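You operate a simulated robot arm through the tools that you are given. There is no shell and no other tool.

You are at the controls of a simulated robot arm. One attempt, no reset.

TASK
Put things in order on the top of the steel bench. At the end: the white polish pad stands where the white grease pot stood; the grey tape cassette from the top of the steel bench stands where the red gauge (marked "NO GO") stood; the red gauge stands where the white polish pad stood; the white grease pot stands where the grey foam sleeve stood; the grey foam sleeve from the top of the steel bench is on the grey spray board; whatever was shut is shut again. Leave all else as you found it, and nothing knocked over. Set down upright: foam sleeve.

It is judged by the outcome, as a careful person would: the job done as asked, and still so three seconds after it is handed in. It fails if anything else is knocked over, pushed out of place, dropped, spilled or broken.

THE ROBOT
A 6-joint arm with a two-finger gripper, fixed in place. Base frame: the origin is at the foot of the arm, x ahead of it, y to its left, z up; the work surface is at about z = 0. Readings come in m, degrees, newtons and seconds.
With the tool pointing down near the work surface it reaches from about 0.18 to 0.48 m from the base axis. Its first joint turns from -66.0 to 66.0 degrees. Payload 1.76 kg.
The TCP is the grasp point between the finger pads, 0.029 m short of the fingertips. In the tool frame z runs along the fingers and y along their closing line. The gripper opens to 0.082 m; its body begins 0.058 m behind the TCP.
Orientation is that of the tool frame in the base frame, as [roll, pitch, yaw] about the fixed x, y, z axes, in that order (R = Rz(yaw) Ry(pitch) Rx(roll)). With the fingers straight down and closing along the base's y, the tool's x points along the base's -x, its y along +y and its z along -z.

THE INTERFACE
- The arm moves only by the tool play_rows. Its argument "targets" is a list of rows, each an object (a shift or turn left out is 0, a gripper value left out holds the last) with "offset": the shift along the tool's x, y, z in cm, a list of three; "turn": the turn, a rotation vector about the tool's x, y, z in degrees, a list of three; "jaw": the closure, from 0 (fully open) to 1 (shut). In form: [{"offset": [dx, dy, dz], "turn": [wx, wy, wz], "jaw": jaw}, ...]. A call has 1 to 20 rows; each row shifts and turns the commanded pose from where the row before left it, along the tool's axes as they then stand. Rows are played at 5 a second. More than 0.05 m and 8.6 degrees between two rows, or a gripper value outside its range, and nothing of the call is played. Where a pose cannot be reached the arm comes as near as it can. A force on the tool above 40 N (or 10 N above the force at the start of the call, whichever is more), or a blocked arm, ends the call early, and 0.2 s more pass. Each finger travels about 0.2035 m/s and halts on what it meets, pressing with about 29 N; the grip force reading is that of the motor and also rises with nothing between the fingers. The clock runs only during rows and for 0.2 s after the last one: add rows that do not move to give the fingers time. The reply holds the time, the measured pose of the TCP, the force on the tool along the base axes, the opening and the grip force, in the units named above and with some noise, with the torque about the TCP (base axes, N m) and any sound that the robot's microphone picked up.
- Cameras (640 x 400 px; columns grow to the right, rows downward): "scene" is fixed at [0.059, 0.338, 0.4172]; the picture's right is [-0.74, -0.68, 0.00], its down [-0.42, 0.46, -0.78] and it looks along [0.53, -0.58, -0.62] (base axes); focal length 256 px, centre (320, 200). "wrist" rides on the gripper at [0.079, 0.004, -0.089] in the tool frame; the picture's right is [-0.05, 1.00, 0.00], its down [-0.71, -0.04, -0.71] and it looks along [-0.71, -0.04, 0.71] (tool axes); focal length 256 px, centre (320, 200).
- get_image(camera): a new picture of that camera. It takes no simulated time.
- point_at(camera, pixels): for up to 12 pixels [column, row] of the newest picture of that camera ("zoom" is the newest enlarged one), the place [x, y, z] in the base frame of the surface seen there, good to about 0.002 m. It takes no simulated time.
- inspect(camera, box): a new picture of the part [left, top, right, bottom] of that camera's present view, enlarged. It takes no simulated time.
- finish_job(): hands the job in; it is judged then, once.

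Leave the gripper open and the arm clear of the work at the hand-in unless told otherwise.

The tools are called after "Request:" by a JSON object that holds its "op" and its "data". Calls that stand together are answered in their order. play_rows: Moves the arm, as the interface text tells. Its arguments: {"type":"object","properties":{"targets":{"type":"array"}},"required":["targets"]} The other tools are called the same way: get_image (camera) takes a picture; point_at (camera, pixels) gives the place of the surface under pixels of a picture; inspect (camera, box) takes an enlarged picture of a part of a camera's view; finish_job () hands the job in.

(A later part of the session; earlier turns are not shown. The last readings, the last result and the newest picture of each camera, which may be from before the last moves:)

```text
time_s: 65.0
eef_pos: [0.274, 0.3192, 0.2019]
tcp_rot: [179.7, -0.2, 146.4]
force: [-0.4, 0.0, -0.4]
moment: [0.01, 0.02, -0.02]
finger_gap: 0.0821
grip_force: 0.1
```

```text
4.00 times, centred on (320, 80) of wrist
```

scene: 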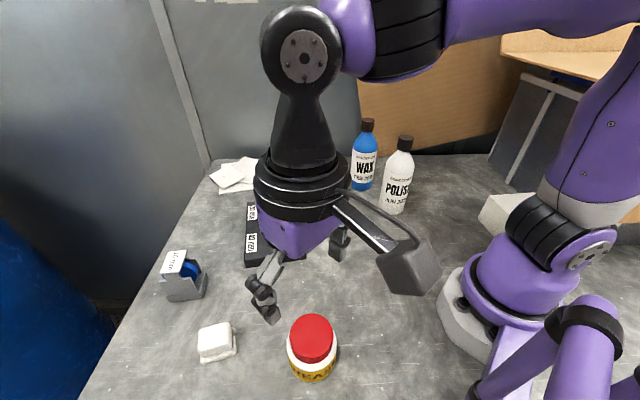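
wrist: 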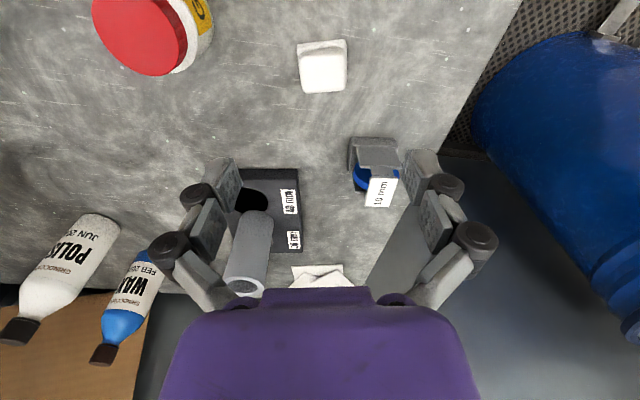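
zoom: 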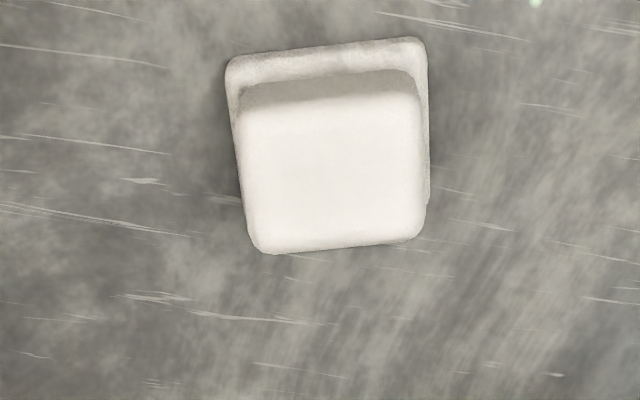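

The pad sits about 5° off the tool's axes in the picture. I'll measure its corners, then fine-tune yaw and position.

Request:
{"op": "point_at", "data": {"camera": "zoom", "pixels": [[228, 70], [424, 48], [428, 190], [245, 130], [412, 115], [256, 240], [416, 230], [332, 180], [330, 60], [330, 95]]}}

```text
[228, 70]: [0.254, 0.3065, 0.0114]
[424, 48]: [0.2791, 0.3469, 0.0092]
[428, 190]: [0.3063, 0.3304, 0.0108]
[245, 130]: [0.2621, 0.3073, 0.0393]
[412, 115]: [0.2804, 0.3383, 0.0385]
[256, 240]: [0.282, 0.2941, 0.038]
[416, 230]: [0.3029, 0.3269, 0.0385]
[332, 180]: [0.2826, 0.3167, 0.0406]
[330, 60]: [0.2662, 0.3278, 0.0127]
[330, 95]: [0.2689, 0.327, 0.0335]
```

The pad's centre is about (0.281, 0.318) with edges at about 58.5°. I shift the tool by -0.65 cm in tool x and +0.15 cm in tool y, turn -2°, and descend to just above the pad.

Request:
{"op": "play_rows", "data": {"targets": [{"offset": [-0.65, 0.15, 0]}, {"turn": [0, 0, -2]}, {"offset": [0, 0, 4]}, {"offset": [0, 0, 4]}, {"offset": [0, 0, 0]}, {"offset": [0, 0, 0]}]}}

Request:
{"op": "get_image", "data": {"camera": "wrist"}}

Request:
{"op": "inspect", "data": {"camera": "wrist", "box": [240, 40, 400, 180]}}

```text
time_s: 66.4
eef_pos: [0.2791, 0.3173, 0.1211]
tcp_rot: [179.7, 0.1, 148.5]
force: [-0.5, -0.4, 0.3]
moment: [0.01, -0.02, 0.0]
finger_gap: 0.0818
grip_force: 0.1
```

```text
taken
```

wrist: 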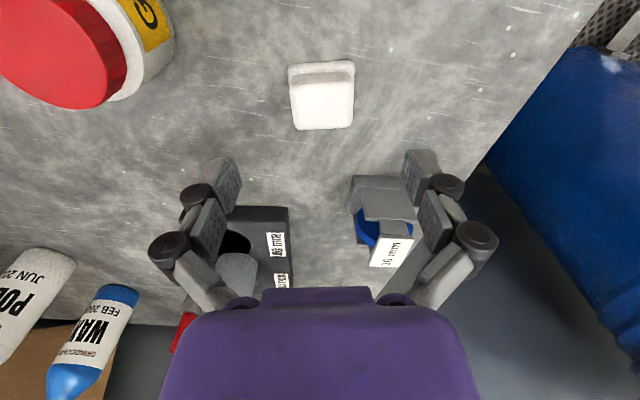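

```text
2.86 times, centred on (320, 110) of wrist
```

zoom: 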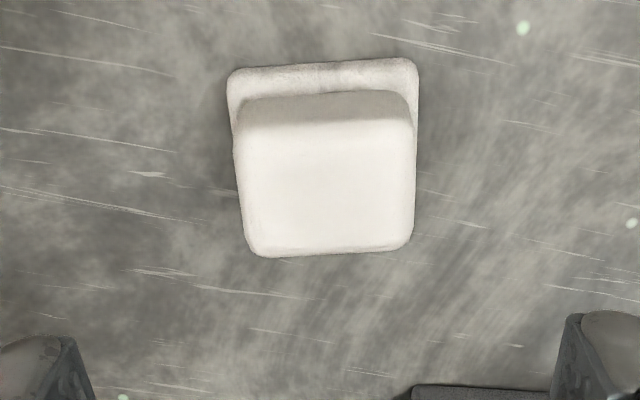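

Request:
{"op": "point_at", "data": {"camera": "zoom", "pixels": [[236, 80], [412, 68], [245, 140], [405, 132], [255, 245], [400, 238], [325, 190], [325, 105], [325, 125], [325, 250]]}}

```text
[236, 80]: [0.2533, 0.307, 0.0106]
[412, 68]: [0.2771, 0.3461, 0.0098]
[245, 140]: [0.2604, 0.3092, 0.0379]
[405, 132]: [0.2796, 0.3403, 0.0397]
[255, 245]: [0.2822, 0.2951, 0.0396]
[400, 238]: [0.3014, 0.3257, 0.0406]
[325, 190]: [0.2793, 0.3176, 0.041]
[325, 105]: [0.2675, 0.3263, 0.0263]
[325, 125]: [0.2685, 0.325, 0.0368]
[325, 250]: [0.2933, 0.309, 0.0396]
```

The camera's own 3° skew explains the apparent rotation; the edges are at 58.5°, so the tool is aligned. I descend to z≈0.044, which keeps the fingertips just above the pad's lower plate so they grip the upper block.

Request:
{"op": "play_rows", "data": {"targets": [{"offset": [-0.12, 0.05, 3]}, {"offset": [0, 0, 3]}, {"offset": [0, 0, 1.75]}, {"offset": [0, 0, 0]}]}}

Request:
{"op": "get_image", "data": {"camera": "wrist"}}

Request:
{"op": "inspect", "data": {"camera": "scene", "box": [150, 250, 350, 390]}}

```text
time_s: 67.4
eef_pos: [0.2827, 0.318, 0.045]
tcp_rot: [179.7, -0.1, 148.5]
force: [0.1, -0.9, -0.4]
moment: [-0.02, 0.01, 0.02]
finger_gap: 0.0819
grip_force: 0.1
```

```text
taken
```

wrist: 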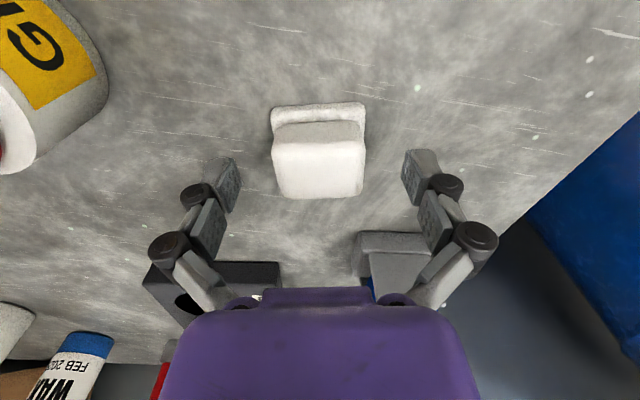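

```text
2.86 times, centred on (250, 320) of scene
```

zoom: 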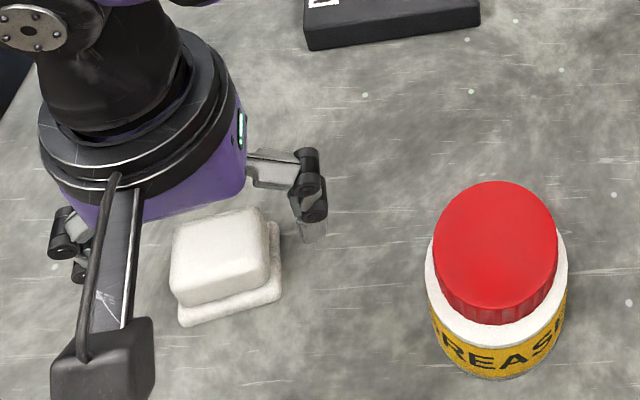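

The pad's upper block is between the fingers. I close gently.

Request:
{"op": "play_rows", "data": {"targets": [{"offset": [0.2, 0, 0], "jaw": 0.2}, {"jaw": 0.35}, {"jaw": 0.45}, {"jaw": 0.55}, {"jaw": 0.7}, {"jaw": 0.7}]}}

Request:
{"op": "get_image", "data": {"camera": "wrist"}}

```text
time_s: 68.8
eef_pos: [0.2802, 0.3189, 0.0455]
tcp_rot: [179.7, 0.0, 148.5]
force: [-1.2, -0.1, 4.2]
moment: [-0.05, 0.06, 0.02]
finger_gap: 0.0431
grip_force: 28.7
```

```text
taken
```

wrist: 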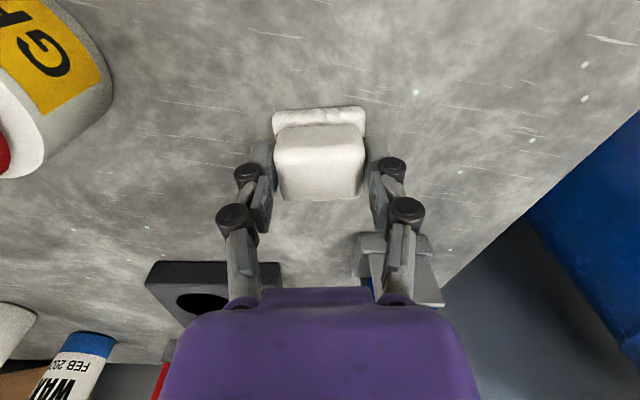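

Gripped at 0.043. I lift, turn the tool back to yaw 180° at height, and look.

Request:
{"op": "play_rows", "data": {"targets": [{"offset": [0, 0, -1]}, {"offset": [0, 0, -2]}, {"offset": [0, 0, -4]}, {"offset": [0, 0, -4]}, {"offset": [0, 0, -4]}, {"offset": [0, 0, -4]}, {"turn": [0, 0, -7.9]}, {"turn": [0, 0, -7.9]}, {"turn": [0, 0, -7.9]}, {"turn": [0, 0, -7.8]}, {"offset": [0, 0, 0]}]}}

Request:
{"op": "get_image", "data": {"camera": "wrist"}}

Request:
{"op": "get_image", "data": {"camera": "scene"}}

```text
time_s: 71.2
eef_pos: [0.2805, 0.3174, 0.2335]
tcp_rot: [179.6, 0.1, -179.9]
force: [0.1, 0.4, -0.6]
moment: [0.01, 0.0, 0.0]
finger_gap: 0.0428
grip_force: 29.3
```

```text
taken
```

wrist: 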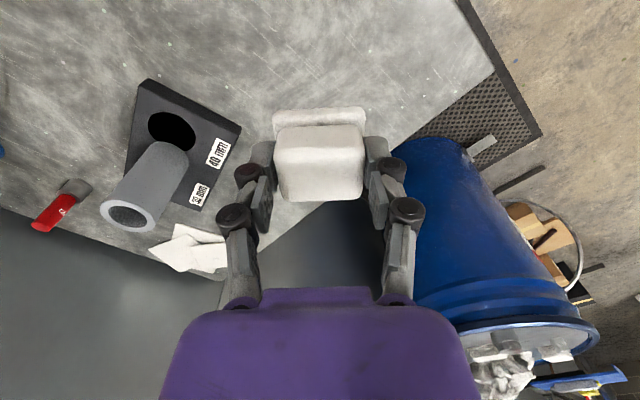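

```text
taken
```

scene: 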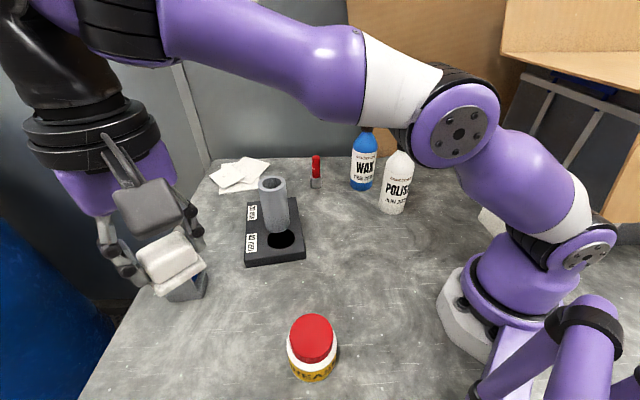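

The pad is held level. I carry it at z≈0.26 around the front to the pot's old place at (0.156, -0.233).

Request:
{"op": "play_rows", "data": {"targets": [{"offset": [0.79, -3.39, -0.38]}, {"offset": [0.79, -3.39, -0.38]}, {"offset": [0.79, -3.39, -0.38]}, {"offset": [0.79, -3.39, -0.38]}, {"offset": [0.79, -3.39, -0.38]}, {"offset": [0.79, -3.39, -0.38]}, {"offset": [0.79, -3.39, -0.38]}, {"offset": [0.26, -3.2, 0]}, {"offset": [0.26, -3.2, 0]}, {"offset": [0.26, -3.2, 0]}, {"offset": [0.26, -3.2, 0]}, {"offset": [0.26, -3.2, 0]}, {"offset": [1.13, -3.06, 0]}, {"offset": [1.13, -3.06, 0]}, {"offset": [1.13, -3.06, 0]}, {"offset": [1.13, -3.06, 0]}, {"offset": [1.13, -3.06, 0]}, {"offset": [0, 0, 0]}]}}

Request:
{"op": "get_image", "data": {"camera": "scene"}}

Request:
{"op": "get_image", "data": {"camera": "wrist"}}

```text
time_s: 75.0
eef_pos: [0.1553, -0.2328, 0.2602]
tcp_rot: [179.7, 0.1, -180.0]
force: [0.5, 0.2, -1.1]
moment: [0.0, -0.01, 0.0]
finger_gap: 0.043
grip_force: 28.8
```

```text
taken
```

scene: 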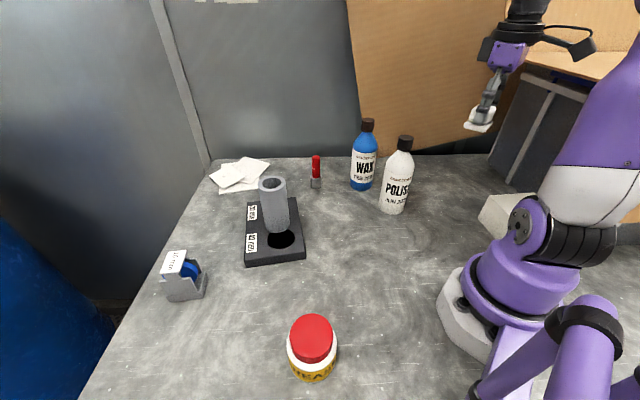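

```text
taken
```

wrist: 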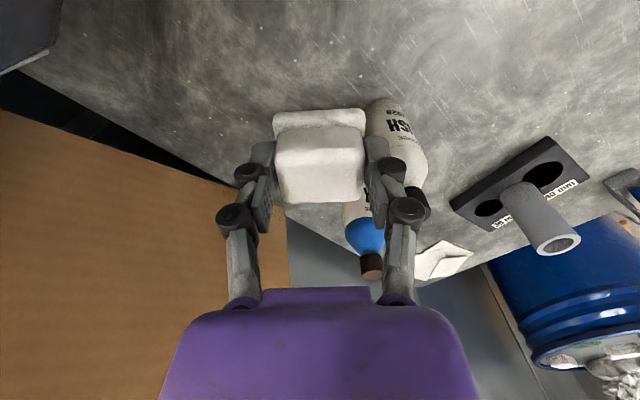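

I descend to about 6 mm above contact.

Request:
{"op": "play_rows", "data": {"targets": [{"offset": [0, 0, 4]}, {"offset": [0, 0, 4]}, {"offset": [0, 0, 4]}, {"offset": [0, 0, 4]}, {"offset": [0, 0, 3]}, {"offset": [0, 0, 1.8]}, {"offset": [0, 0, 0]}]}}

Request:
{"op": "inspect", "data": {"camera": "scene", "box": [380, 110, 540, 230]}}

```text
time_s: 76.6
eef_pos: [0.1543, -0.2314, 0.0512]
tcp_rot: [179.6, 0.2, 179.9]
force: [-0.3, -0.7, -0.4]
moment: [0.0, 0.02, 0.01]
finger_gap: 0.0432
grip_force: 29.3
```

```text
3.33 times, centred on (460, 170) of scene
```

zoom: 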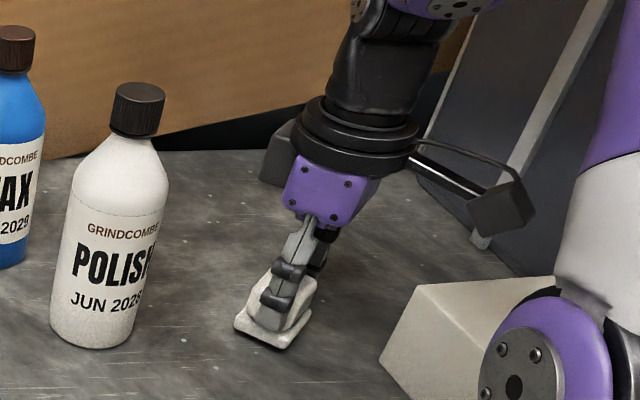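

Request:
{"op": "play_rows", "data": {"targets": [{"offset": [0, 0, 0.3]}, {"offset": [0, 0, 0.15]}, {"offset": [0, 0, 0]}]}}

```text
time_s: 77.4
eef_pos: [0.1564, -0.2328, 0.0465]
tcp_rot: [179.8, 0.1, 180.0]
force: [0.0, 1.2, -0.5]
moment: [0.05, -0.01, 0.01]
finger_gap: 0.0433
grip_force: 28.8
```

No clear contact yet. One more millimetre.

Request:
{"op": "play_rows", "data": {"targets": [{"offset": [0, 0, 0.1]}, {"offset": [0, 0, 0]}]}}

```text
time_s: 78.0
eef_pos: [0.1549, -0.2318, 0.0454]
tcp_rot: [179.8, 0.1, -180.0]
force: [0.2, -0.7, 0.7]
moment: [-0.06, 0.02, -0.01]
finger_gap: 0.0429
grip_force: 28.6
```

Request:
{"op": "play_rows", "data": {"targets": [{"offset": [0, 0, 0.1]}, {"offset": [0, 0, 0]}]}}

```text
time_s: 78.6
eef_pos: [0.1564, -0.2322, 0.0443]
tcp_rot: [179.7, 0.2, -179.9]
force: [-1.3, 6.2, 24.3]
moment: [0.15, 0.12, 0.01]
finger_gap: 0.0431
grip_force: 29.2
```

Firm contact at 24 N. I ease up half a millimetre and open gently.

Request:
{"op": "play_rows", "data": {"targets": [{"offset": [0, 0, -0.05]}, {"jaw": 0.44}, {"jaw": 0.36}, {"jaw": 0.2}, {"jaw": 0.0}, {"jaw": 0.0}]}}

Request:
{"op": "get_image", "data": {"camera": "wrist"}}

```text
time_s: 80.0
eef_pos: [0.1563, -0.2327, 0.0448]
tcp_rot: [179.7, 0.1, 180.0]
force: [0.1, -0.3, 0.2]
moment: [0.0, 0.0, -0.01]
finger_gap: 0.082
grip_force: 0.1
```

```text
taken
```

wrist: 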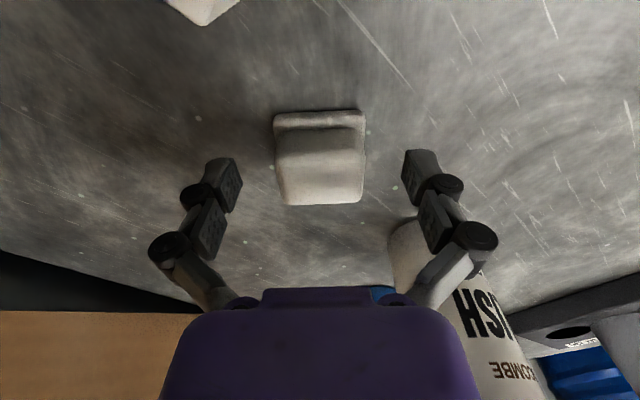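

The pad rests in place with both fingers clear. I rise straight up.

Request:
{"op": "play_rows", "data": {"targets": [{"offset": [0, 0, -2]}, {"offset": [0, 0, -4]}, {"offset": [0, 0, -4]}, {"offset": [0, 0, -4]}, {"offset": [0, 0, -4]}, {"offset": [0, 0, -3.5]}, {"offset": [0, 0, 0]}]}}

Request:
{"op": "get_image", "data": {"camera": "scene"}}

Request:
{"op": "inspect", "data": {"camera": "scene", "box": [420, 160, 500, 230]}}

```text
time_s: 81.6
eef_pos: [0.1535, -0.2343, 0.2603]
tcp_rot: [179.7, 0.2, 180.0]
force: [0.4, -0.1, 0.1]
moment: [0.01, 0.01, -0.02]
finger_gap: 0.0819
grip_force: 0.1
```

```text
taken
```

scene: 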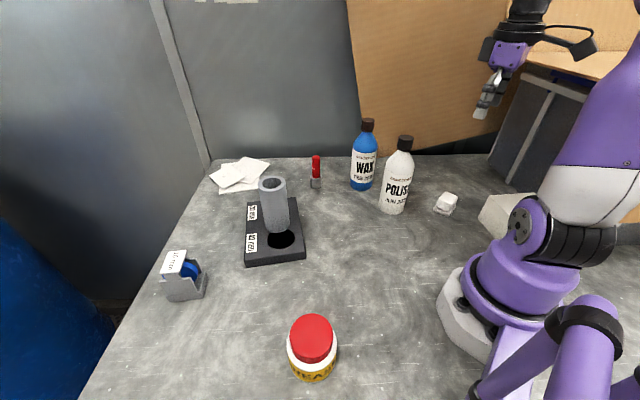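

```text
5.71 times, centred on (460, 195) of scene
```

zoom: 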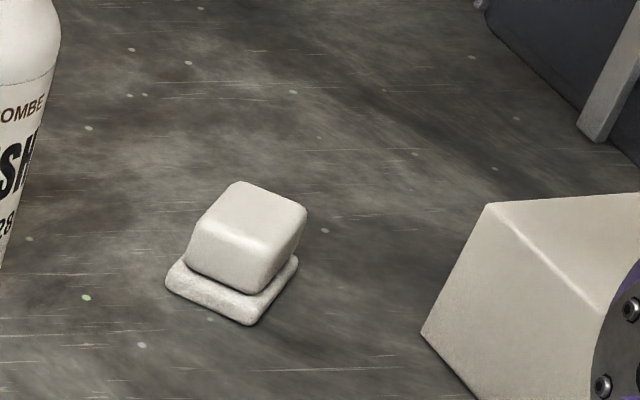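

The pad stands upright in the pot's old place. Now the gauge: I travel at height with the jaw half closed, passing on the +y side of the wax bottle.

Request:
{"op": "play_rows", "data": {"targets": [{"offset": [-1.13, 3.07, 0], "jaw": 0.2}, {"offset": [-1.13, 3.07, 0], "jaw": 0.45}, {"offset": [-1.13, 3.07, 0]}, {"offset": [-1.13, 3.07, 0]}, {"offset": [-1.13, 3.07, 0]}, {"offset": [-2.93, 2.2, 0]}, {"offset": [-2.93, 2.2, 0]}, {"offset": [-2.93, 2.2, 0]}, {"offset": [-2.8, -1.2, 0.8]}, {"offset": [-2.8, -1.2, 0.8]}, {"offset": [-2.8, -1.2, 0.8]}, {"offset": [-2.8, -1.2, 0.8]}, {"offset": [-2.8, -1.2, 0.8]}, {"turn": [0, 0, 5]}, {"turn": [0, 0, 5]}, {"offset": [0, 0, 0]}]}}

Request:
{"op": "get_image", "data": {"camera": "wrist"}}

Request:
{"op": "get_image", "data": {"camera": "scene"}}

```text
time_s: 85.0
eef_pos: [0.4295, -0.0671, 0.2224]
tcp_rot: [179.7, 0.0, 170.0]
force: [-0.9, -0.3, -0.3]
moment: [0.01, -0.01, -0.01]
finger_gap: 0.0454
grip_force: 0.1
out of reach, approached as far as the arm can: row 13
```

```text
taken
```

wrist: 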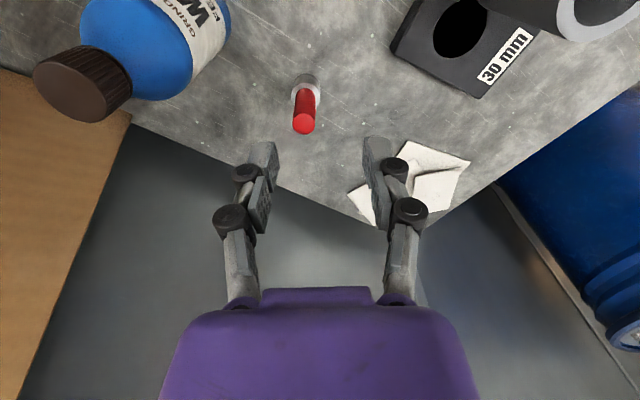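

```text
taken
```

scene: 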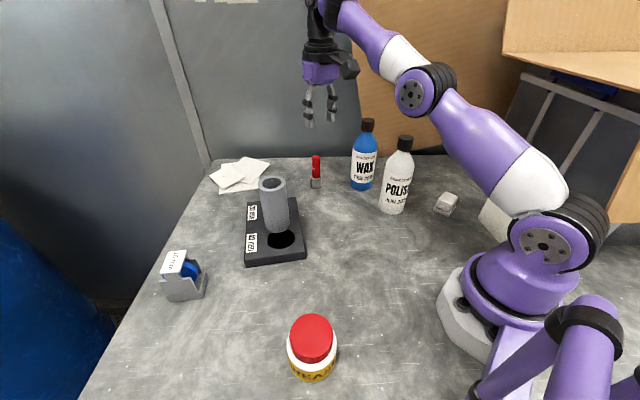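

At this height the reach stops at r≈0.435. I measure the gauge from here, then drop to z≈0.15, where the reach is longer.

Request:
{"op": "inspect", "data": {"camera": "wrist", "box": [265, 60, 345, 145]}}

Request:
{"op": "point_at", "data": {"camera": "zoom", "pixels": [[310, 300], [270, 300], [345, 300], [310, 280], [310, 330], [310, 220], [260, 140], [360, 140], [310, 85], [310, 150]]}}

Request:
{"op": "play_rows", "data": {"targets": [{"offset": [0, 0, 3.6]}, {"offset": [0, 0, 3.6]}, {"offset": [0, 0, 0]}]}}

Request:
{"op": "get_image", "data": {"camera": "wrist"}}

```text
4.71 times, centred on (305, 102) of wrist
```

zoom: 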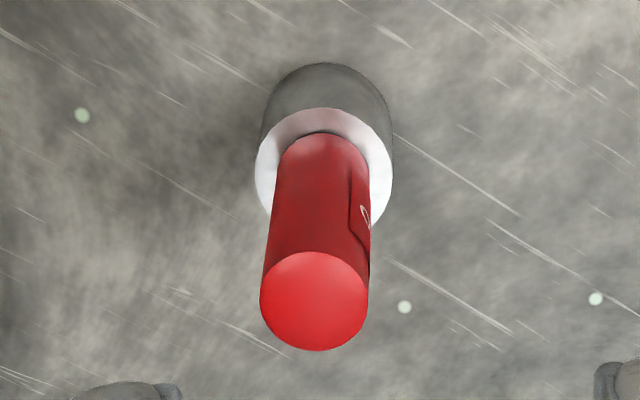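

```text
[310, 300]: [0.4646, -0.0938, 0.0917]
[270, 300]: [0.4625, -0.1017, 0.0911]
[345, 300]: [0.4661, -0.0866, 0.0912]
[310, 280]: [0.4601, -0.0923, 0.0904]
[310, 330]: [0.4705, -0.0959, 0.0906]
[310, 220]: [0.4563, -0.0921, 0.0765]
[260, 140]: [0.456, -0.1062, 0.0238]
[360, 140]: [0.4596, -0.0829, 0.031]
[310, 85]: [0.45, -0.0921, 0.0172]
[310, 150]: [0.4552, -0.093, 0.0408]
```

```text
time_s: 85.8
eef_pos: [0.4332, -0.0668, 0.1491]
tcp_rot: [179.7, 0.1, 170.0]
force: [0.6, 0.4, -0.7]
moment: [0.01, 0.01, 0.01]
finger_gap: 0.0451
grip_force: 0.0
```

```text
taken
```

wrist: 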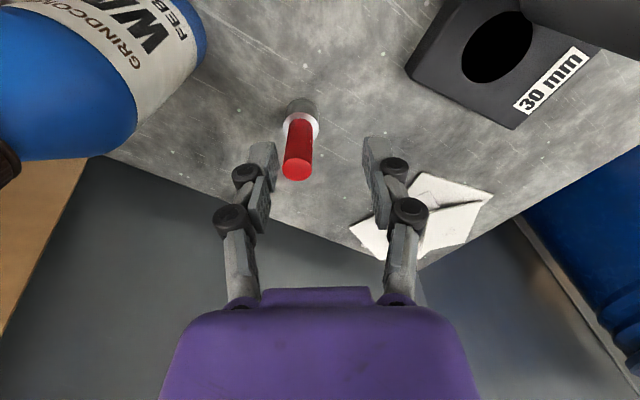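

From the wrist view the gauge's top centre is about (0.465, -0.093). I move over it at z≈0.15.

Request:
{"op": "play_rows", "data": {"targets": [{"offset": [-1.85, -1.0, 0]}, {"offset": [-1.85, -0.98, 0]}, {"offset": [0, 0, 0]}, {"offset": [0, 0, 0]}]}}

Request:
{"op": "get_image", "data": {"camera": "wrist"}}

Request:
{"op": "get_image", "data": {"camera": "scene"}}

```text
time_s: 86.8
eef_pos: [0.4546, -0.0867, 0.1492]
tcp_rot: [179.7, 0.2, 170.1]
force: [0.2, 0.5, 0.1]
moment: [0.0, 0.02, 0.0]
finger_gap: 0.0451
grip_force: 0.0
out of reach, approached as far as the arm can: row 2
```

```text
taken
```

wrist: 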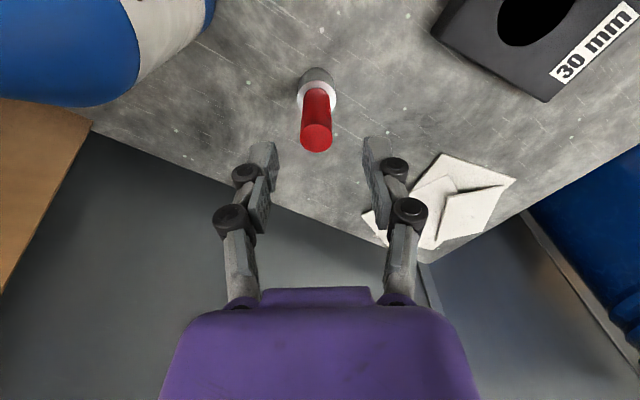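

```text
taken
```

scene: 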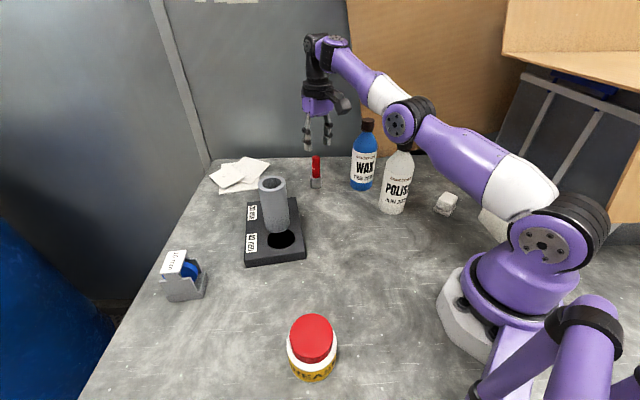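

The gauge's top is almost centred laterally (col 316), and the TCP is about 11 mm short radially. I shift sideways 3.5 mm, descend with the fingers straddling the handle, then move outward at low height where the reach is longer.

Request:
{"op": "play_rows", "data": {"targets": [{"offset": [0, -0.35, 0]}, {"offset": [0, 0, 2.5]}, {"offset": [0, 0, 0]}]}}

Request:
{"op": "get_image", "data": {"camera": "wrist"}}

```text
time_s: 87.6
eef_pos: [0.4542, -0.0907, 0.1248]
tcp_rot: [179.7, 0.0, 170.0]
force: [0.2, -0.2, -0.4]
moment: [-0.02, 0.01, 0.0]
finger_gap: 0.045
grip_force: 0.1
```

```text
taken
```

wrist: 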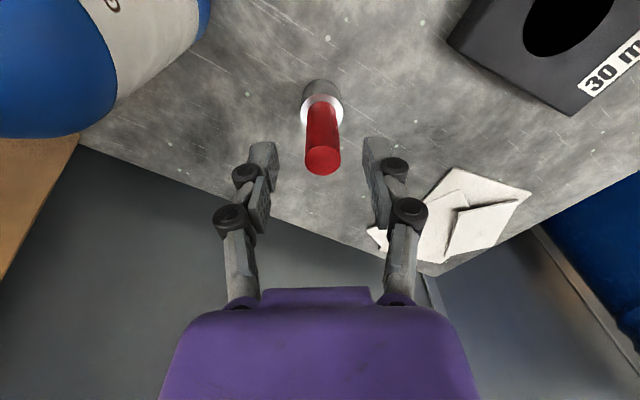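

The handle is now centred between the fingers (col 322). I go down to z≈0.063.

Request:
{"op": "play_rows", "data": {"targets": [{"offset": [0, 0, 2.5]}, {"offset": [0, 0, 2.2]}, {"offset": [0, 0, 1.5]}, {"offset": [0, 0, 0]}]}}

Request:
{"op": "get_image", "data": {"camera": "wrist"}}

```text
time_s: 88.6
eef_pos: [0.4551, -0.0886, 0.0627]
tcp_rot: [179.8, 0.1, 170.0]
force: [-0.5, -0.7, -0.5]
moment: [-0.02, 0.0, 0.0]
finger_gap: 0.0451
grip_force: 0.1
```

```text
taken
```

wrist: 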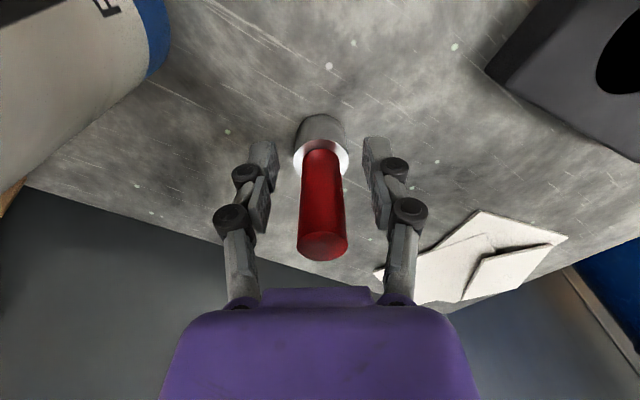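

The fingers straddle the handle. I move outward 1 cm to centre on it.

Request:
{"op": "play_rows", "data": {"targets": [{"offset": [-0.5, 0, 0]}, {"offset": [-0.5, 0, 0]}, {"offset": [0, 0, 0]}]}}

Request:
{"op": "get_image", "data": {"camera": "wrist"}}

Request:
{"op": "inspect", "data": {"camera": "scene", "box": [270, 90, 390, 210]}}

```text
time_s: 89.4
eef_pos: [0.4635, -0.092, 0.0644]
tcp_rot: [179.7, 0.0, 170.0]
force: [0.5, 0.9, 0.2]
moment: [0.0, 0.03, -0.01]
finger_gap: 0.0451
grip_force: 0.0
```

```text
taken
```

wrist: 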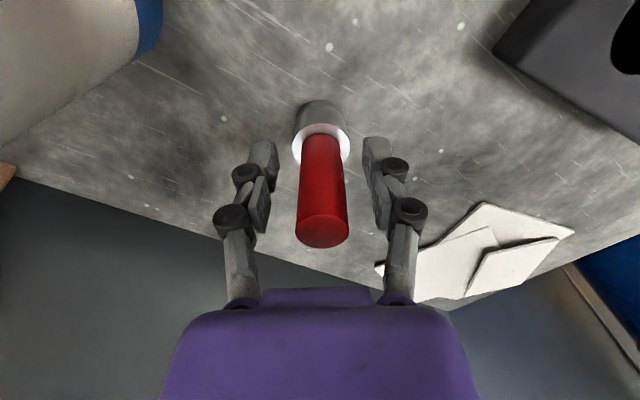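

```text
3.33 times, centred on (330, 150) of scene
```

zoom: 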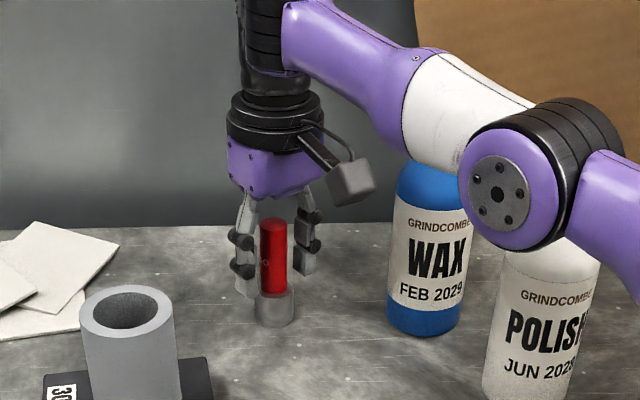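

The gauge is centred between the fingers. I close gently on the handle.

Request:
{"op": "play_rows", "data": {"targets": [{"jaw": 0.55}, {"jaw": 0.63}, {"jaw": 0.7}, {"jaw": 0.78}, {"jaw": 0.9}, {"jaw": 0.9}]}}

Request:
{"op": "get_image", "data": {"camera": "wrist"}}

```text
time_s: 90.8
eef_pos: [0.4647, -0.0919, 0.0643]
tcp_rot: [179.7, 0.1, 170.0]
force: [-0.4, 0.6, 1.5]
moment: [-0.03, 0.02, 0.03]
finger_gap: 0.0207
grip_force: 28.8
```

```text
taken
```

wrist: 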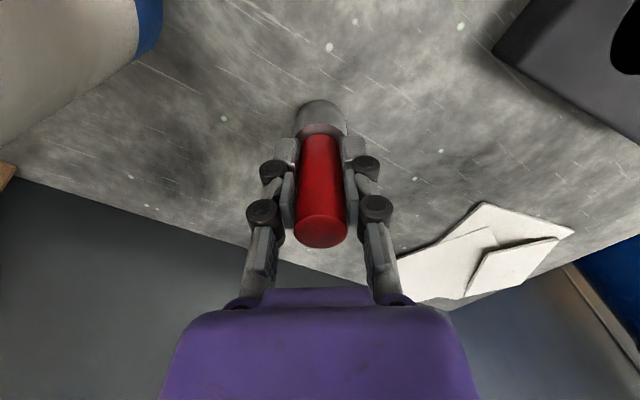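

Gripped at 0.0207. I lift while drawing inward, because the reach shrinks with height.

Request:
{"op": "play_rows", "data": {"targets": [{"offset": [0.2, 0, -0.8]}, {"offset": [0.6, 0, -2]}, {"offset": [1, 0, -2.5]}, {"offset": [1, 0, -2.5]}, {"offset": [1.2, 0, -2.5]}, {"offset": [1.2, 0, -2.5]}, {"offset": [1.2, 0, -2.5]}, {"offset": [0, 0, 0]}]}}

Request:
{"op": "get_image", "data": {"camera": "scene"}}

Request:
{"op": "get_image", "data": {"camera": "wrist"}}

```text
time_s: 92.6
eef_pos: [0.3989, -0.0817, 0.2168]
tcp_rot: [179.7, 0.1, 170.0]
force: [0.0, 0.1, -1.2]
moment: [0.0, 0.05, -0.03]
finger_gap: 0.0207
grip_force: 29.0
```

```text
taken
```

scene: 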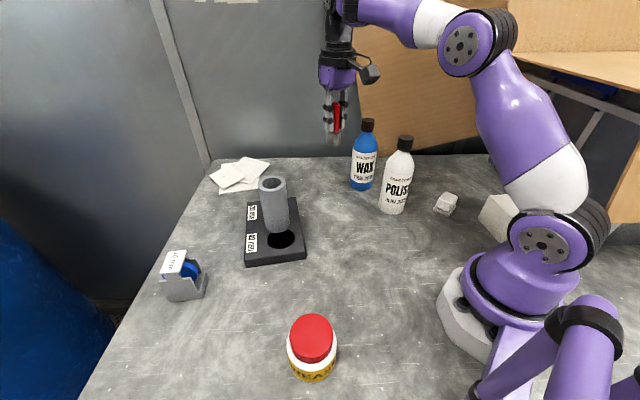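

```text
taken
```

wrist: 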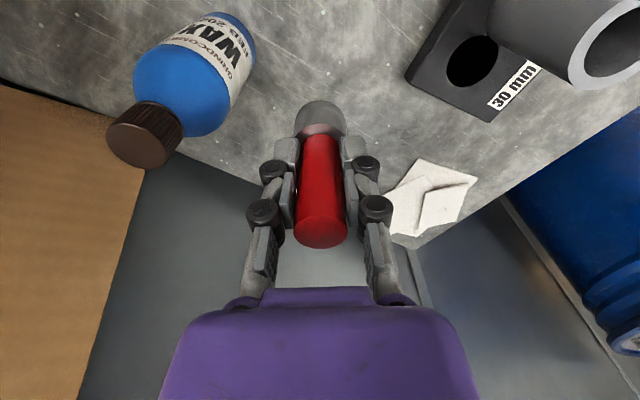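

The gauge hangs straight. I turn to yaw 180° and carry it around the front of the slab to the pad's old place at (0.2805, 0.318).

Request:
{"op": "play_rows", "data": {"targets": [{"turn": [0, 0, -5]}, {"turn": [0, 0, -5]}, {"offset": [2.15, 1.85, 0]}, {"offset": [2.15, 1.85, 0]}, {"offset": [2.15, 1.85, 0]}, {"offset": [2.15, 1.85, 0]}, {"offset": [2.15, 1.85, 0]}, {"offset": [2.15, 1.85, 0]}, {"offset": [0.5, 3.25, 0]}, {"offset": [0.5, 3.25, 0]}, {"offset": [0.5, 3.25, 0]}, {"offset": [0.5, 3.25, 0]}, {"offset": [-0.61, 3.16, 0]}, {"offset": [-0.61, 3.16, 0]}, {"offset": [-0.61, 3.16, 0]}, {"offset": [-0.61, 3.16, 0]}, {"offset": [-0.61, 3.16, 0]}, {"offset": [0, 0, 0]}]}}

Request:
{"op": "get_image", "data": {"camera": "scene"}}

Request:
{"op": "get_image", "data": {"camera": "wrist"}}

```text
time_s: 96.4
eef_pos: [0.2933, 0.3051, 0.2459]
tcp_rot: [179.8, 0.2, 180.0]
force: [0.4, 0.0, -1.0]
moment: [0.0, 0.01, 0.0]
finger_gap: 0.0206
grip_force: 29.7
out of reach, approached as far as the arm can: row 5, 6, 7, 8, 17
```

```text
taken
```

scene: 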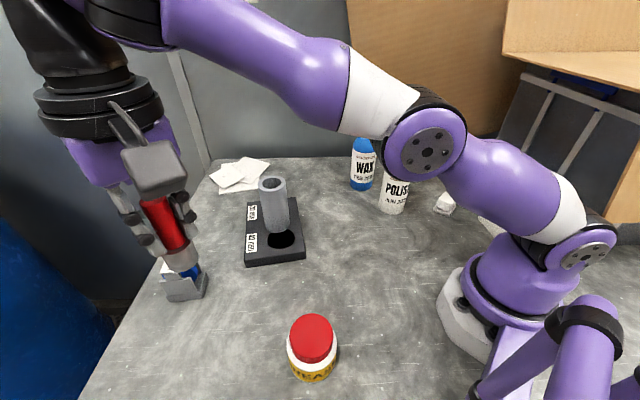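

```text
taken
```

wrist: 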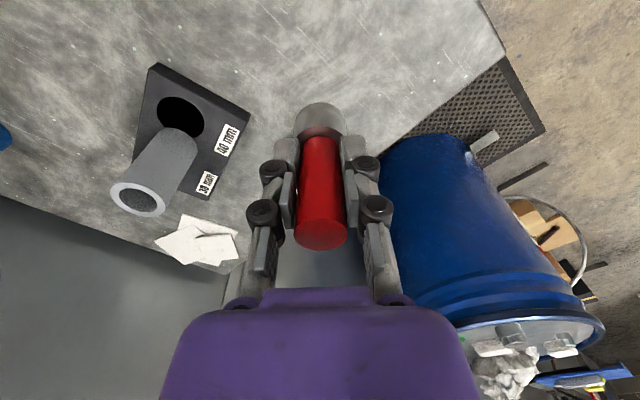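

Some mid-path rows were limited and the arm arrived a bit high, at (0.293, 0.305, 0.246), still holding the gauge. I lower to z≈0.17, correct toward (0.2805, 0.318), and read the pose.

Request:
{"op": "play_rows", "data": {"targets": [{"offset": [0, 0, 3]}, {"offset": [0, 0, 3]}, {"offset": [1.25, 1.25, 1.5]}, {"offset": [0, 0, 0]}, {"offset": [0, 0, 0]}]}}

Request:
{"op": "get_image", "data": {"camera": "scene"}}

Request:
{"op": "play_rows", "data": {"targets": [{"offset": [0, 0, 0]}]}}

```text
time_s: 97.6
eef_pos: [0.2818, 0.3182, 0.1721]
tcp_rot: [179.7, 0.1, -180.0]
force: [-0.1, 0.0, -1.2]
moment: [0.0, 0.02, 0.05]
finger_gap: 0.0207
grip_force: 29.5
```

```text
taken
```

scene: 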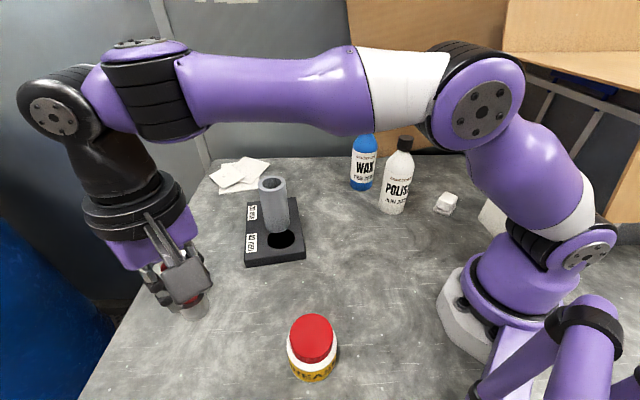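

```text
time_s: 98.0
eef_pos: [0.2825, 0.319, 0.1719]
tcp_rot: [179.7, 0.2, 179.9]
force: [0.0, -0.7, -1.3]
moment: [-0.02, -0.04, 0.0]
finger_gap: 0.0205
grip_force: 28.7
```

I'm at (0.282, 0.3186). I descend to about 7 mm above contact, shifting 1 mm.

Request:
{"op": "play_rows", "data": {"targets": [{"offset": [0.12, 0, 3]}, {"offset": [0, 0, 3]}, {"offset": [0, 0, 3]}, {"offset": [0, 0, 1.0]}, {"offset": [0, 0, 0]}]}}

Request:
{"op": "inspect", "data": {"camera": "scene", "box": [130, 220, 290, 370]}}

```text
time_s: 99.2
eef_pos: [0.2799, 0.3203, 0.0715]
tcp_rot: [179.7, 0.1, -180.0]
force: [0.2, 0.2, -1.1]
moment: [0.0, 0.0, 0.01]
finger_gap: 0.0209
grip_force: 29.0
```

```text
2.67 times, centred on (210, 295) of scene
```

zoom: 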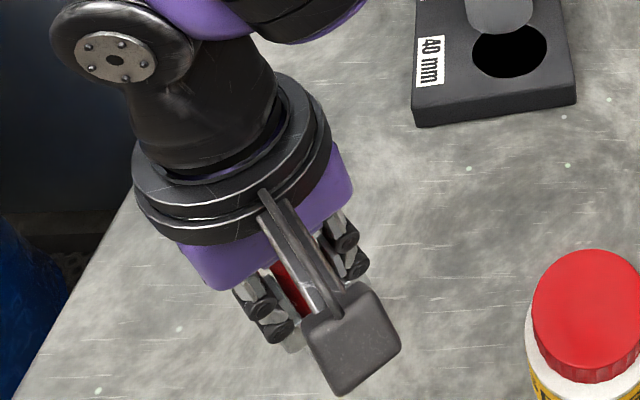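

Request:
{"op": "play_rows", "data": {"targets": [{"offset": [0, 0, 0.4]}, {"offset": [0, 0, 0.15]}, {"offset": [0, 0, 0]}]}}

```text
time_s: 100.0
eef_pos: [0.28, 0.3195, 0.0651]
tcp_rot: [179.8, 0.1, 179.9]
force: [-0.7, -0.1, -0.9]
moment: [0.01, -0.01, 0.0]
finger_gap: 0.0209
grip_force: 29.0
```

No contact yet. I go down 1 mm.

Request:
{"op": "play_rows", "data": {"targets": [{"offset": [0, 0, 0.1]}, {"offset": [0, 0, 0]}]}}

```text
time_s: 100.6
eef_pos: [0.2799, 0.3189, 0.0651]
tcp_rot: [179.7, 0.1, 180.0]
force: [-0.9, 0.9, -1.4]
moment: [0.0, 0.01, 0.03]
finger_gap: 0.0208
grip_force: 29.6
```

Request:
{"op": "play_rows", "data": {"targets": [{"offset": [0, 0, 0.1]}, {"offset": [0, 0, 0]}]}}

```text
time_s: 101.2
eef_pos: [0.2789, 0.3187, 0.0629]
tcp_rot: [179.8, 0.1, 179.9]
force: [-1.1, 0.4, 4.1]
moment: [-0.05, 0.1, -0.01]
finger_gap: 0.0209
grip_force: 29.0
```

Contact at about 4 N. I open gently.

Request:
{"op": "play_rows", "data": {"targets": [{"jaw": 0.72}, {"jaw": 0.66}, {"jaw": 0.55}, {"jaw": 0.4}, {"jaw": 0.4}]}}

Request:
{"op": "get_image", "data": {"camera": "wrist"}}

```text
time_s: 102.4
eef_pos: [0.2792, 0.3185, 0.0633]
tcp_rot: [179.8, 0.1, -179.9]
force: [1.1, 0.4, -0.3]
moment: [0.01, -0.01, 0.02]
finger_gap: 0.0492
grip_force: 0.1
```

```text
taken
```

wrist: 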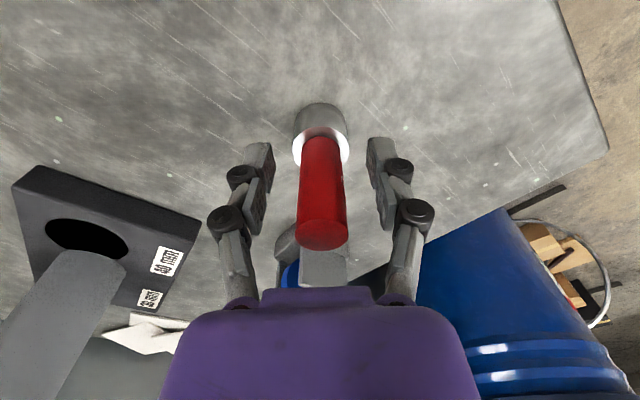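

The gauge stands free between the open fingers. I rise straight up.

Request:
{"op": "play_rows", "data": {"targets": [{"offset": [0, 0, -2]}, {"offset": [0, 0, -3]}, {"offset": [0, 0, -4]}, {"offset": [0, 0, -4]}, {"offset": [0, 0, 0]}]}}

Request:
{"op": "get_image", "data": {"camera": "scene"}}

Request:
{"op": "get_image", "data": {"camera": "wrist"}}

```text
time_s: 103.6
eef_pos: [0.2808, 0.3179, 0.1946]
tcp_rot: [179.8, 0.3, -179.9]
force: [0.7, -0.6, 0.3]
moment: [-0.01, 0.0, 0.0]
finger_gap: 0.049
grip_force: 0.1
```

```text
taken
```

scene: 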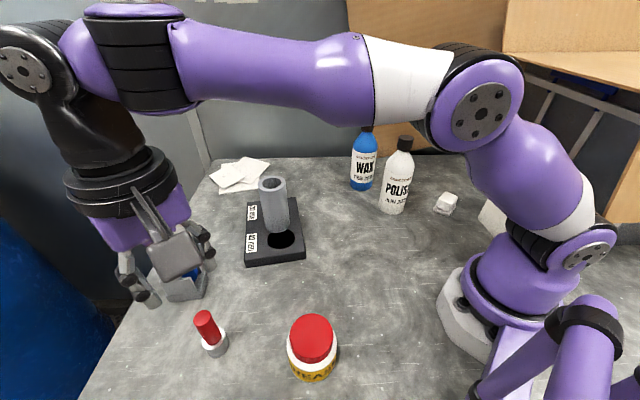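

```text
taken
```

wrist: 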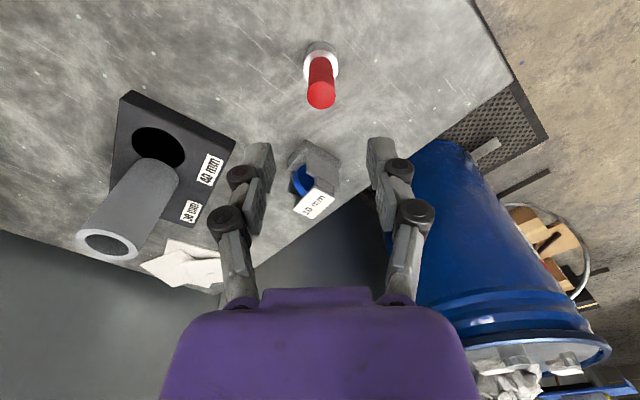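

The gauge stands in the pad's old place. Last is the cassette; I zoom on it at (315, 180) in the wrist view to study its shape.

Request:
{"op": "inspect", "data": {"camera": "wrist", "box": [270, 130, 360, 225]}}

Request:
{"op": "point_at", "data": {"camera": "zoom", "pixels": [[330, 60], [200, 120], [440, 150], [250, 110], [370, 120], [230, 180], [200, 260], [330, 290], [390, 250], [290, 240], [250, 220], [420, 180]]}}

```text
4.21 times, centred on (315, 178) of wrist
```

zoom: 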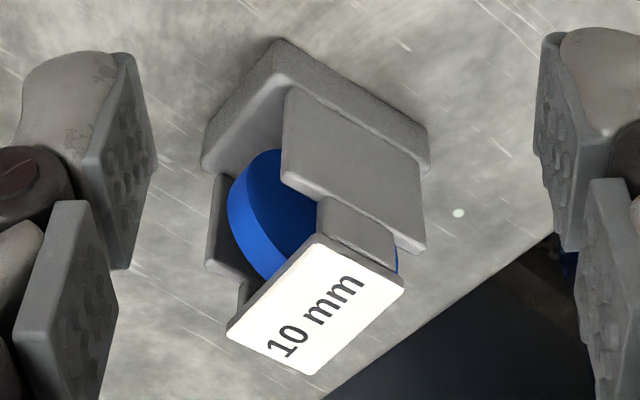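

```text
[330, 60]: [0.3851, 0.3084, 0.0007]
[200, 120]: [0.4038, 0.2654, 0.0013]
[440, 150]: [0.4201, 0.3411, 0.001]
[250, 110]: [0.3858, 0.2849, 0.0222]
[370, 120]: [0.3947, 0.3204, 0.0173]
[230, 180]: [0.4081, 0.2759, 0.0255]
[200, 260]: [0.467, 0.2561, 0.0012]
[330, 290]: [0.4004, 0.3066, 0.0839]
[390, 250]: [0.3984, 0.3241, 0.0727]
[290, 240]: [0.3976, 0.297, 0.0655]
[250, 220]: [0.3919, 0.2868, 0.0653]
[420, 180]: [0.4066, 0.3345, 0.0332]
```

The cassette has a base plate up to z≈0.02, two side walls along the 46° direction up to z≈0.06, and a label plate on top at z≈0.084. Its centre is about (0.408, 0.304), r≈0.51. That is past the straight-down reach, so I'll grip across the walls (yaw≈224°) with the tool tilted outward about 15°. I turn and tilt here first.

Request:
{"op": "play_rows", "data": {"targets": [{"turn": [0, 0, -7.4], "jaw": 0.2}, {"turn": [0, 0, -7.4], "jaw": 0.0}, {"turn": [0, 0, -7.4]}, {"turn": [0, 0, -7.4]}, {"turn": [0, 0, -7.4]}, {"turn": [0, 0, -7.4]}, {"turn": [0, -7.5, 0]}, {"turn": [0, -7.5, 0]}, {"offset": [0, 0, 0]}]}}

Request:
{"op": "get_image", "data": {"camera": "wrist"}}

Request:
{"op": "get_image", "data": {"camera": "scene"}}

```text
time_s: 105.6
eef_pos: [0.2807, 0.3174, 0.194]
tcp_rot: [179.9, 15.4, -135.7]
force: [0.1, 0.6, 0.5]
moment: [0.02, 0.01, 0.0]
finger_gap: 0.0818
grip_force: 0.0
```

```text
taken
```

wrist: 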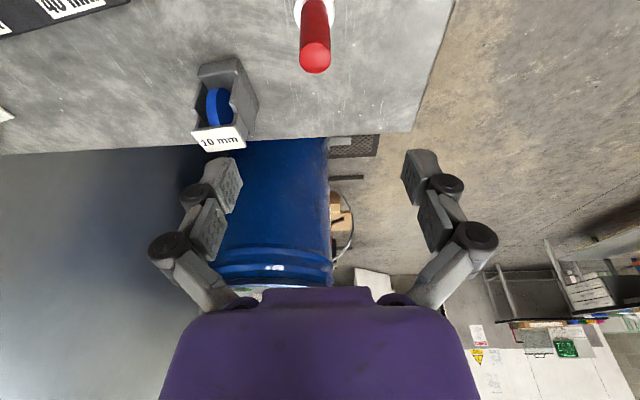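

```text
taken
```

scene: 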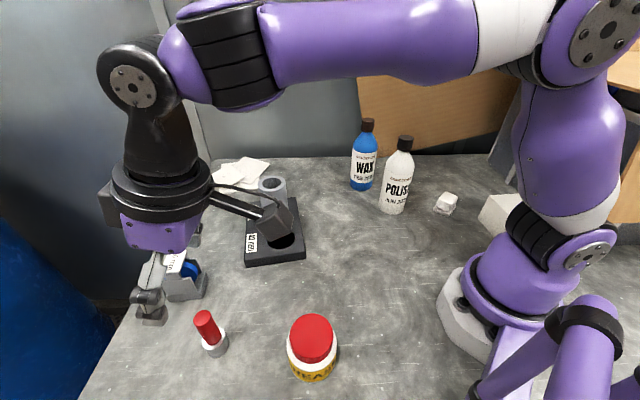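

Tilt and turn done. The cassette is now seen lengthwise at (225, 105). I zoom and measure it precisely.

Request:
{"op": "inspect", "data": {"camera": "wrist", "box": [175, 45, 275, 160]}}

Request:
{"op": "point_at", "data": {"camera": "zoom", "pixels": [[245, 75], [400, 60], [325, 70], [245, 110], [410, 105], [330, 130], [235, 200], [250, 260], [425, 200], [440, 150], [310, 330], [350, 190]]}}

```text
3.48 times, centred on (225, 102) of wrist
```

zoom: 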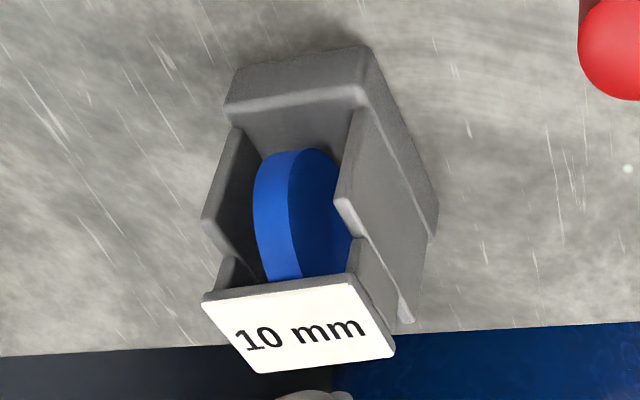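

```text
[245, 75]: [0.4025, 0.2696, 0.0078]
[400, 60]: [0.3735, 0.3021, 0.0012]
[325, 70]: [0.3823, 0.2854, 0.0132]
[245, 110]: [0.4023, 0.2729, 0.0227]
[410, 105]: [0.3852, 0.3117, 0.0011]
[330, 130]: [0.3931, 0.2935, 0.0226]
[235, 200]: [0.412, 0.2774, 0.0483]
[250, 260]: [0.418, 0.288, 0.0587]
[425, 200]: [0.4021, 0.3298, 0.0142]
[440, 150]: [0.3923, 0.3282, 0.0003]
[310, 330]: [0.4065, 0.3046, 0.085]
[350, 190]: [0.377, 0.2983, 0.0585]
```

The cassette's centre works out to about (0.407, 0.303), width across the walls 0.044, with the label centred at (0.4065, 0.3046, 0.085). I move over its near end at z≈0.14 and look again.

Request:
{"op": "play_rows", "data": {"targets": [{"offset": [-1.0, -2.47, 1.675]}, {"offset": [-1.0, -2.47, 1.675]}, {"offset": [-1.0, -2.47, 1.675]}, {"offset": [-1.0, -2.47, 1.675]}, {"offset": [0, 0, 0]}, {"offset": [0, 0, 0]}]}}

Request:
{"op": "get_image", "data": {"camera": "wrist"}}

Request:
{"op": "get_image", "data": {"camera": "scene"}}

```text
time_s: 107.0
eef_pos: [0.3892, 0.2879, 0.1418]
tcp_rot: [179.9, 15.2, -135.7]
force: [-0.1, -0.6, -1.1]
moment: [-0.02, -0.01, 0.03]
finger_gap: 0.0818
grip_force: 0.0
```

```text
taken
```

wrist: 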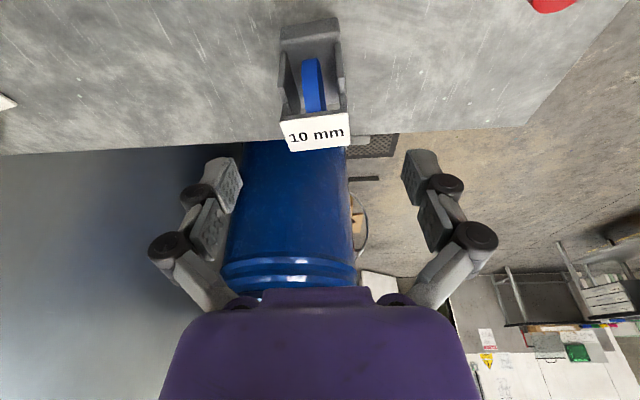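

```text
taken
```

scene: 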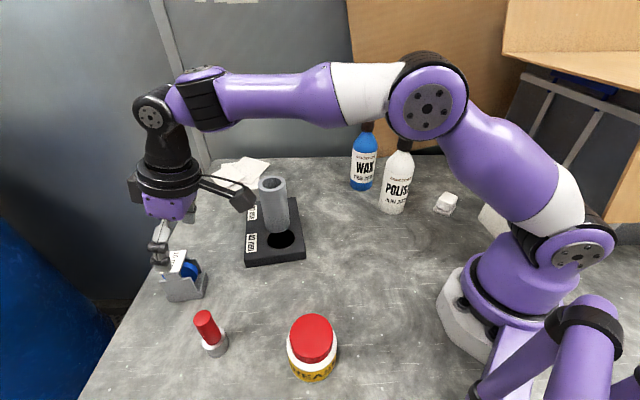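

The position was reached with margin, and the cassette is nearly centred at col ~314. I measure it again from here.

Request:
{"op": "inspect", "data": {"camera": "wrist", "box": [260, 5, 370, 160]}}

Request:
{"op": "point_at", "data": {"camera": "zoom", "pixels": [[250, 80], [370, 60], [300, 70], [385, 180], [255, 180], [260, 200], [380, 210], [310, 330], [250, 300], [390, 290], [395, 240], [310, 180]]}}

```text
2.58 times, centred on (315, 82) of wrist
```

zoom: 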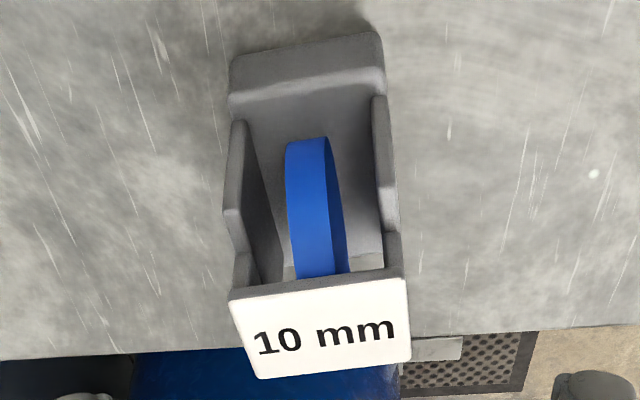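

```text
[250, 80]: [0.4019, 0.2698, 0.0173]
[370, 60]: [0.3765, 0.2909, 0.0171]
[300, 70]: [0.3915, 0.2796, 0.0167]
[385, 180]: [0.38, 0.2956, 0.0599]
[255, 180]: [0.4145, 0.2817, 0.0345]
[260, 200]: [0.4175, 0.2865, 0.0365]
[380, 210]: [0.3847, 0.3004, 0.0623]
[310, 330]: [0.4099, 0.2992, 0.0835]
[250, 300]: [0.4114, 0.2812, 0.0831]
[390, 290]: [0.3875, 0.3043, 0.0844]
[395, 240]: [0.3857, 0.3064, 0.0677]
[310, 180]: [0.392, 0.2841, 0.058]
```

The cassette is rotated about 6° more than the tool. I turn 6° about the vertical and read the pose.

Request:
{"op": "play_rows", "data": {"targets": [{"turn": [-1.58, 0, -5.79]}, {"offset": [0, 0, 0]}, {"offset": [0, 0, 0]}]}}

Request:
{"op": "inspect", "data": {"camera": "wrist", "box": [260, 5, 370, 160]}}

Request:
{"op": "point_at", "data": {"camera": "zoom", "pixels": [[250, 80], [370, 70], [240, 310], [395, 300], [310, 330], [232, 190], [390, 180], [300, 70]]}}

Request:
{"op": "play_rows", "data": {"targets": [{"offset": [0, 0, 0]}]}}

```text
time_s: 107.8
eef_pos: [0.3895, 0.2864, 0.1405]
tcp_rot: [180.0, 15.3, -129.6]
force: [1.2, -0.7, 0.8]
moment: [-0.04, 0.01, 0.01]
finger_gap: 0.0819
grip_force: 0.2
```

```text
2.58 times, centred on (315, 82) of wrist
```

zoom: 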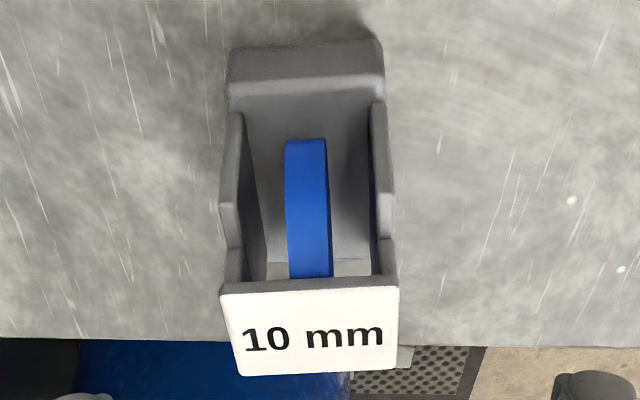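

```text
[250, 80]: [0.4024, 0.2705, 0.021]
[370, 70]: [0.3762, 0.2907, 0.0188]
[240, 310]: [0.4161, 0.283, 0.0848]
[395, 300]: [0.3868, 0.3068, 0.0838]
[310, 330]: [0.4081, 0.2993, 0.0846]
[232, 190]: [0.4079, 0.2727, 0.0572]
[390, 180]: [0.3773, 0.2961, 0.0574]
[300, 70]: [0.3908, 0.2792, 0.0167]
```

```text
time_s: 108.2
eef_pos: [0.3894, 0.2871, 0.1399]
tcp_rot: [179.9, 15.2, -129.6]
force: [-1.1, 0.7, -0.7]
moment: [0.01, -0.02, 0.03]
finger_gap: 0.0819
grip_force: 0.0
```

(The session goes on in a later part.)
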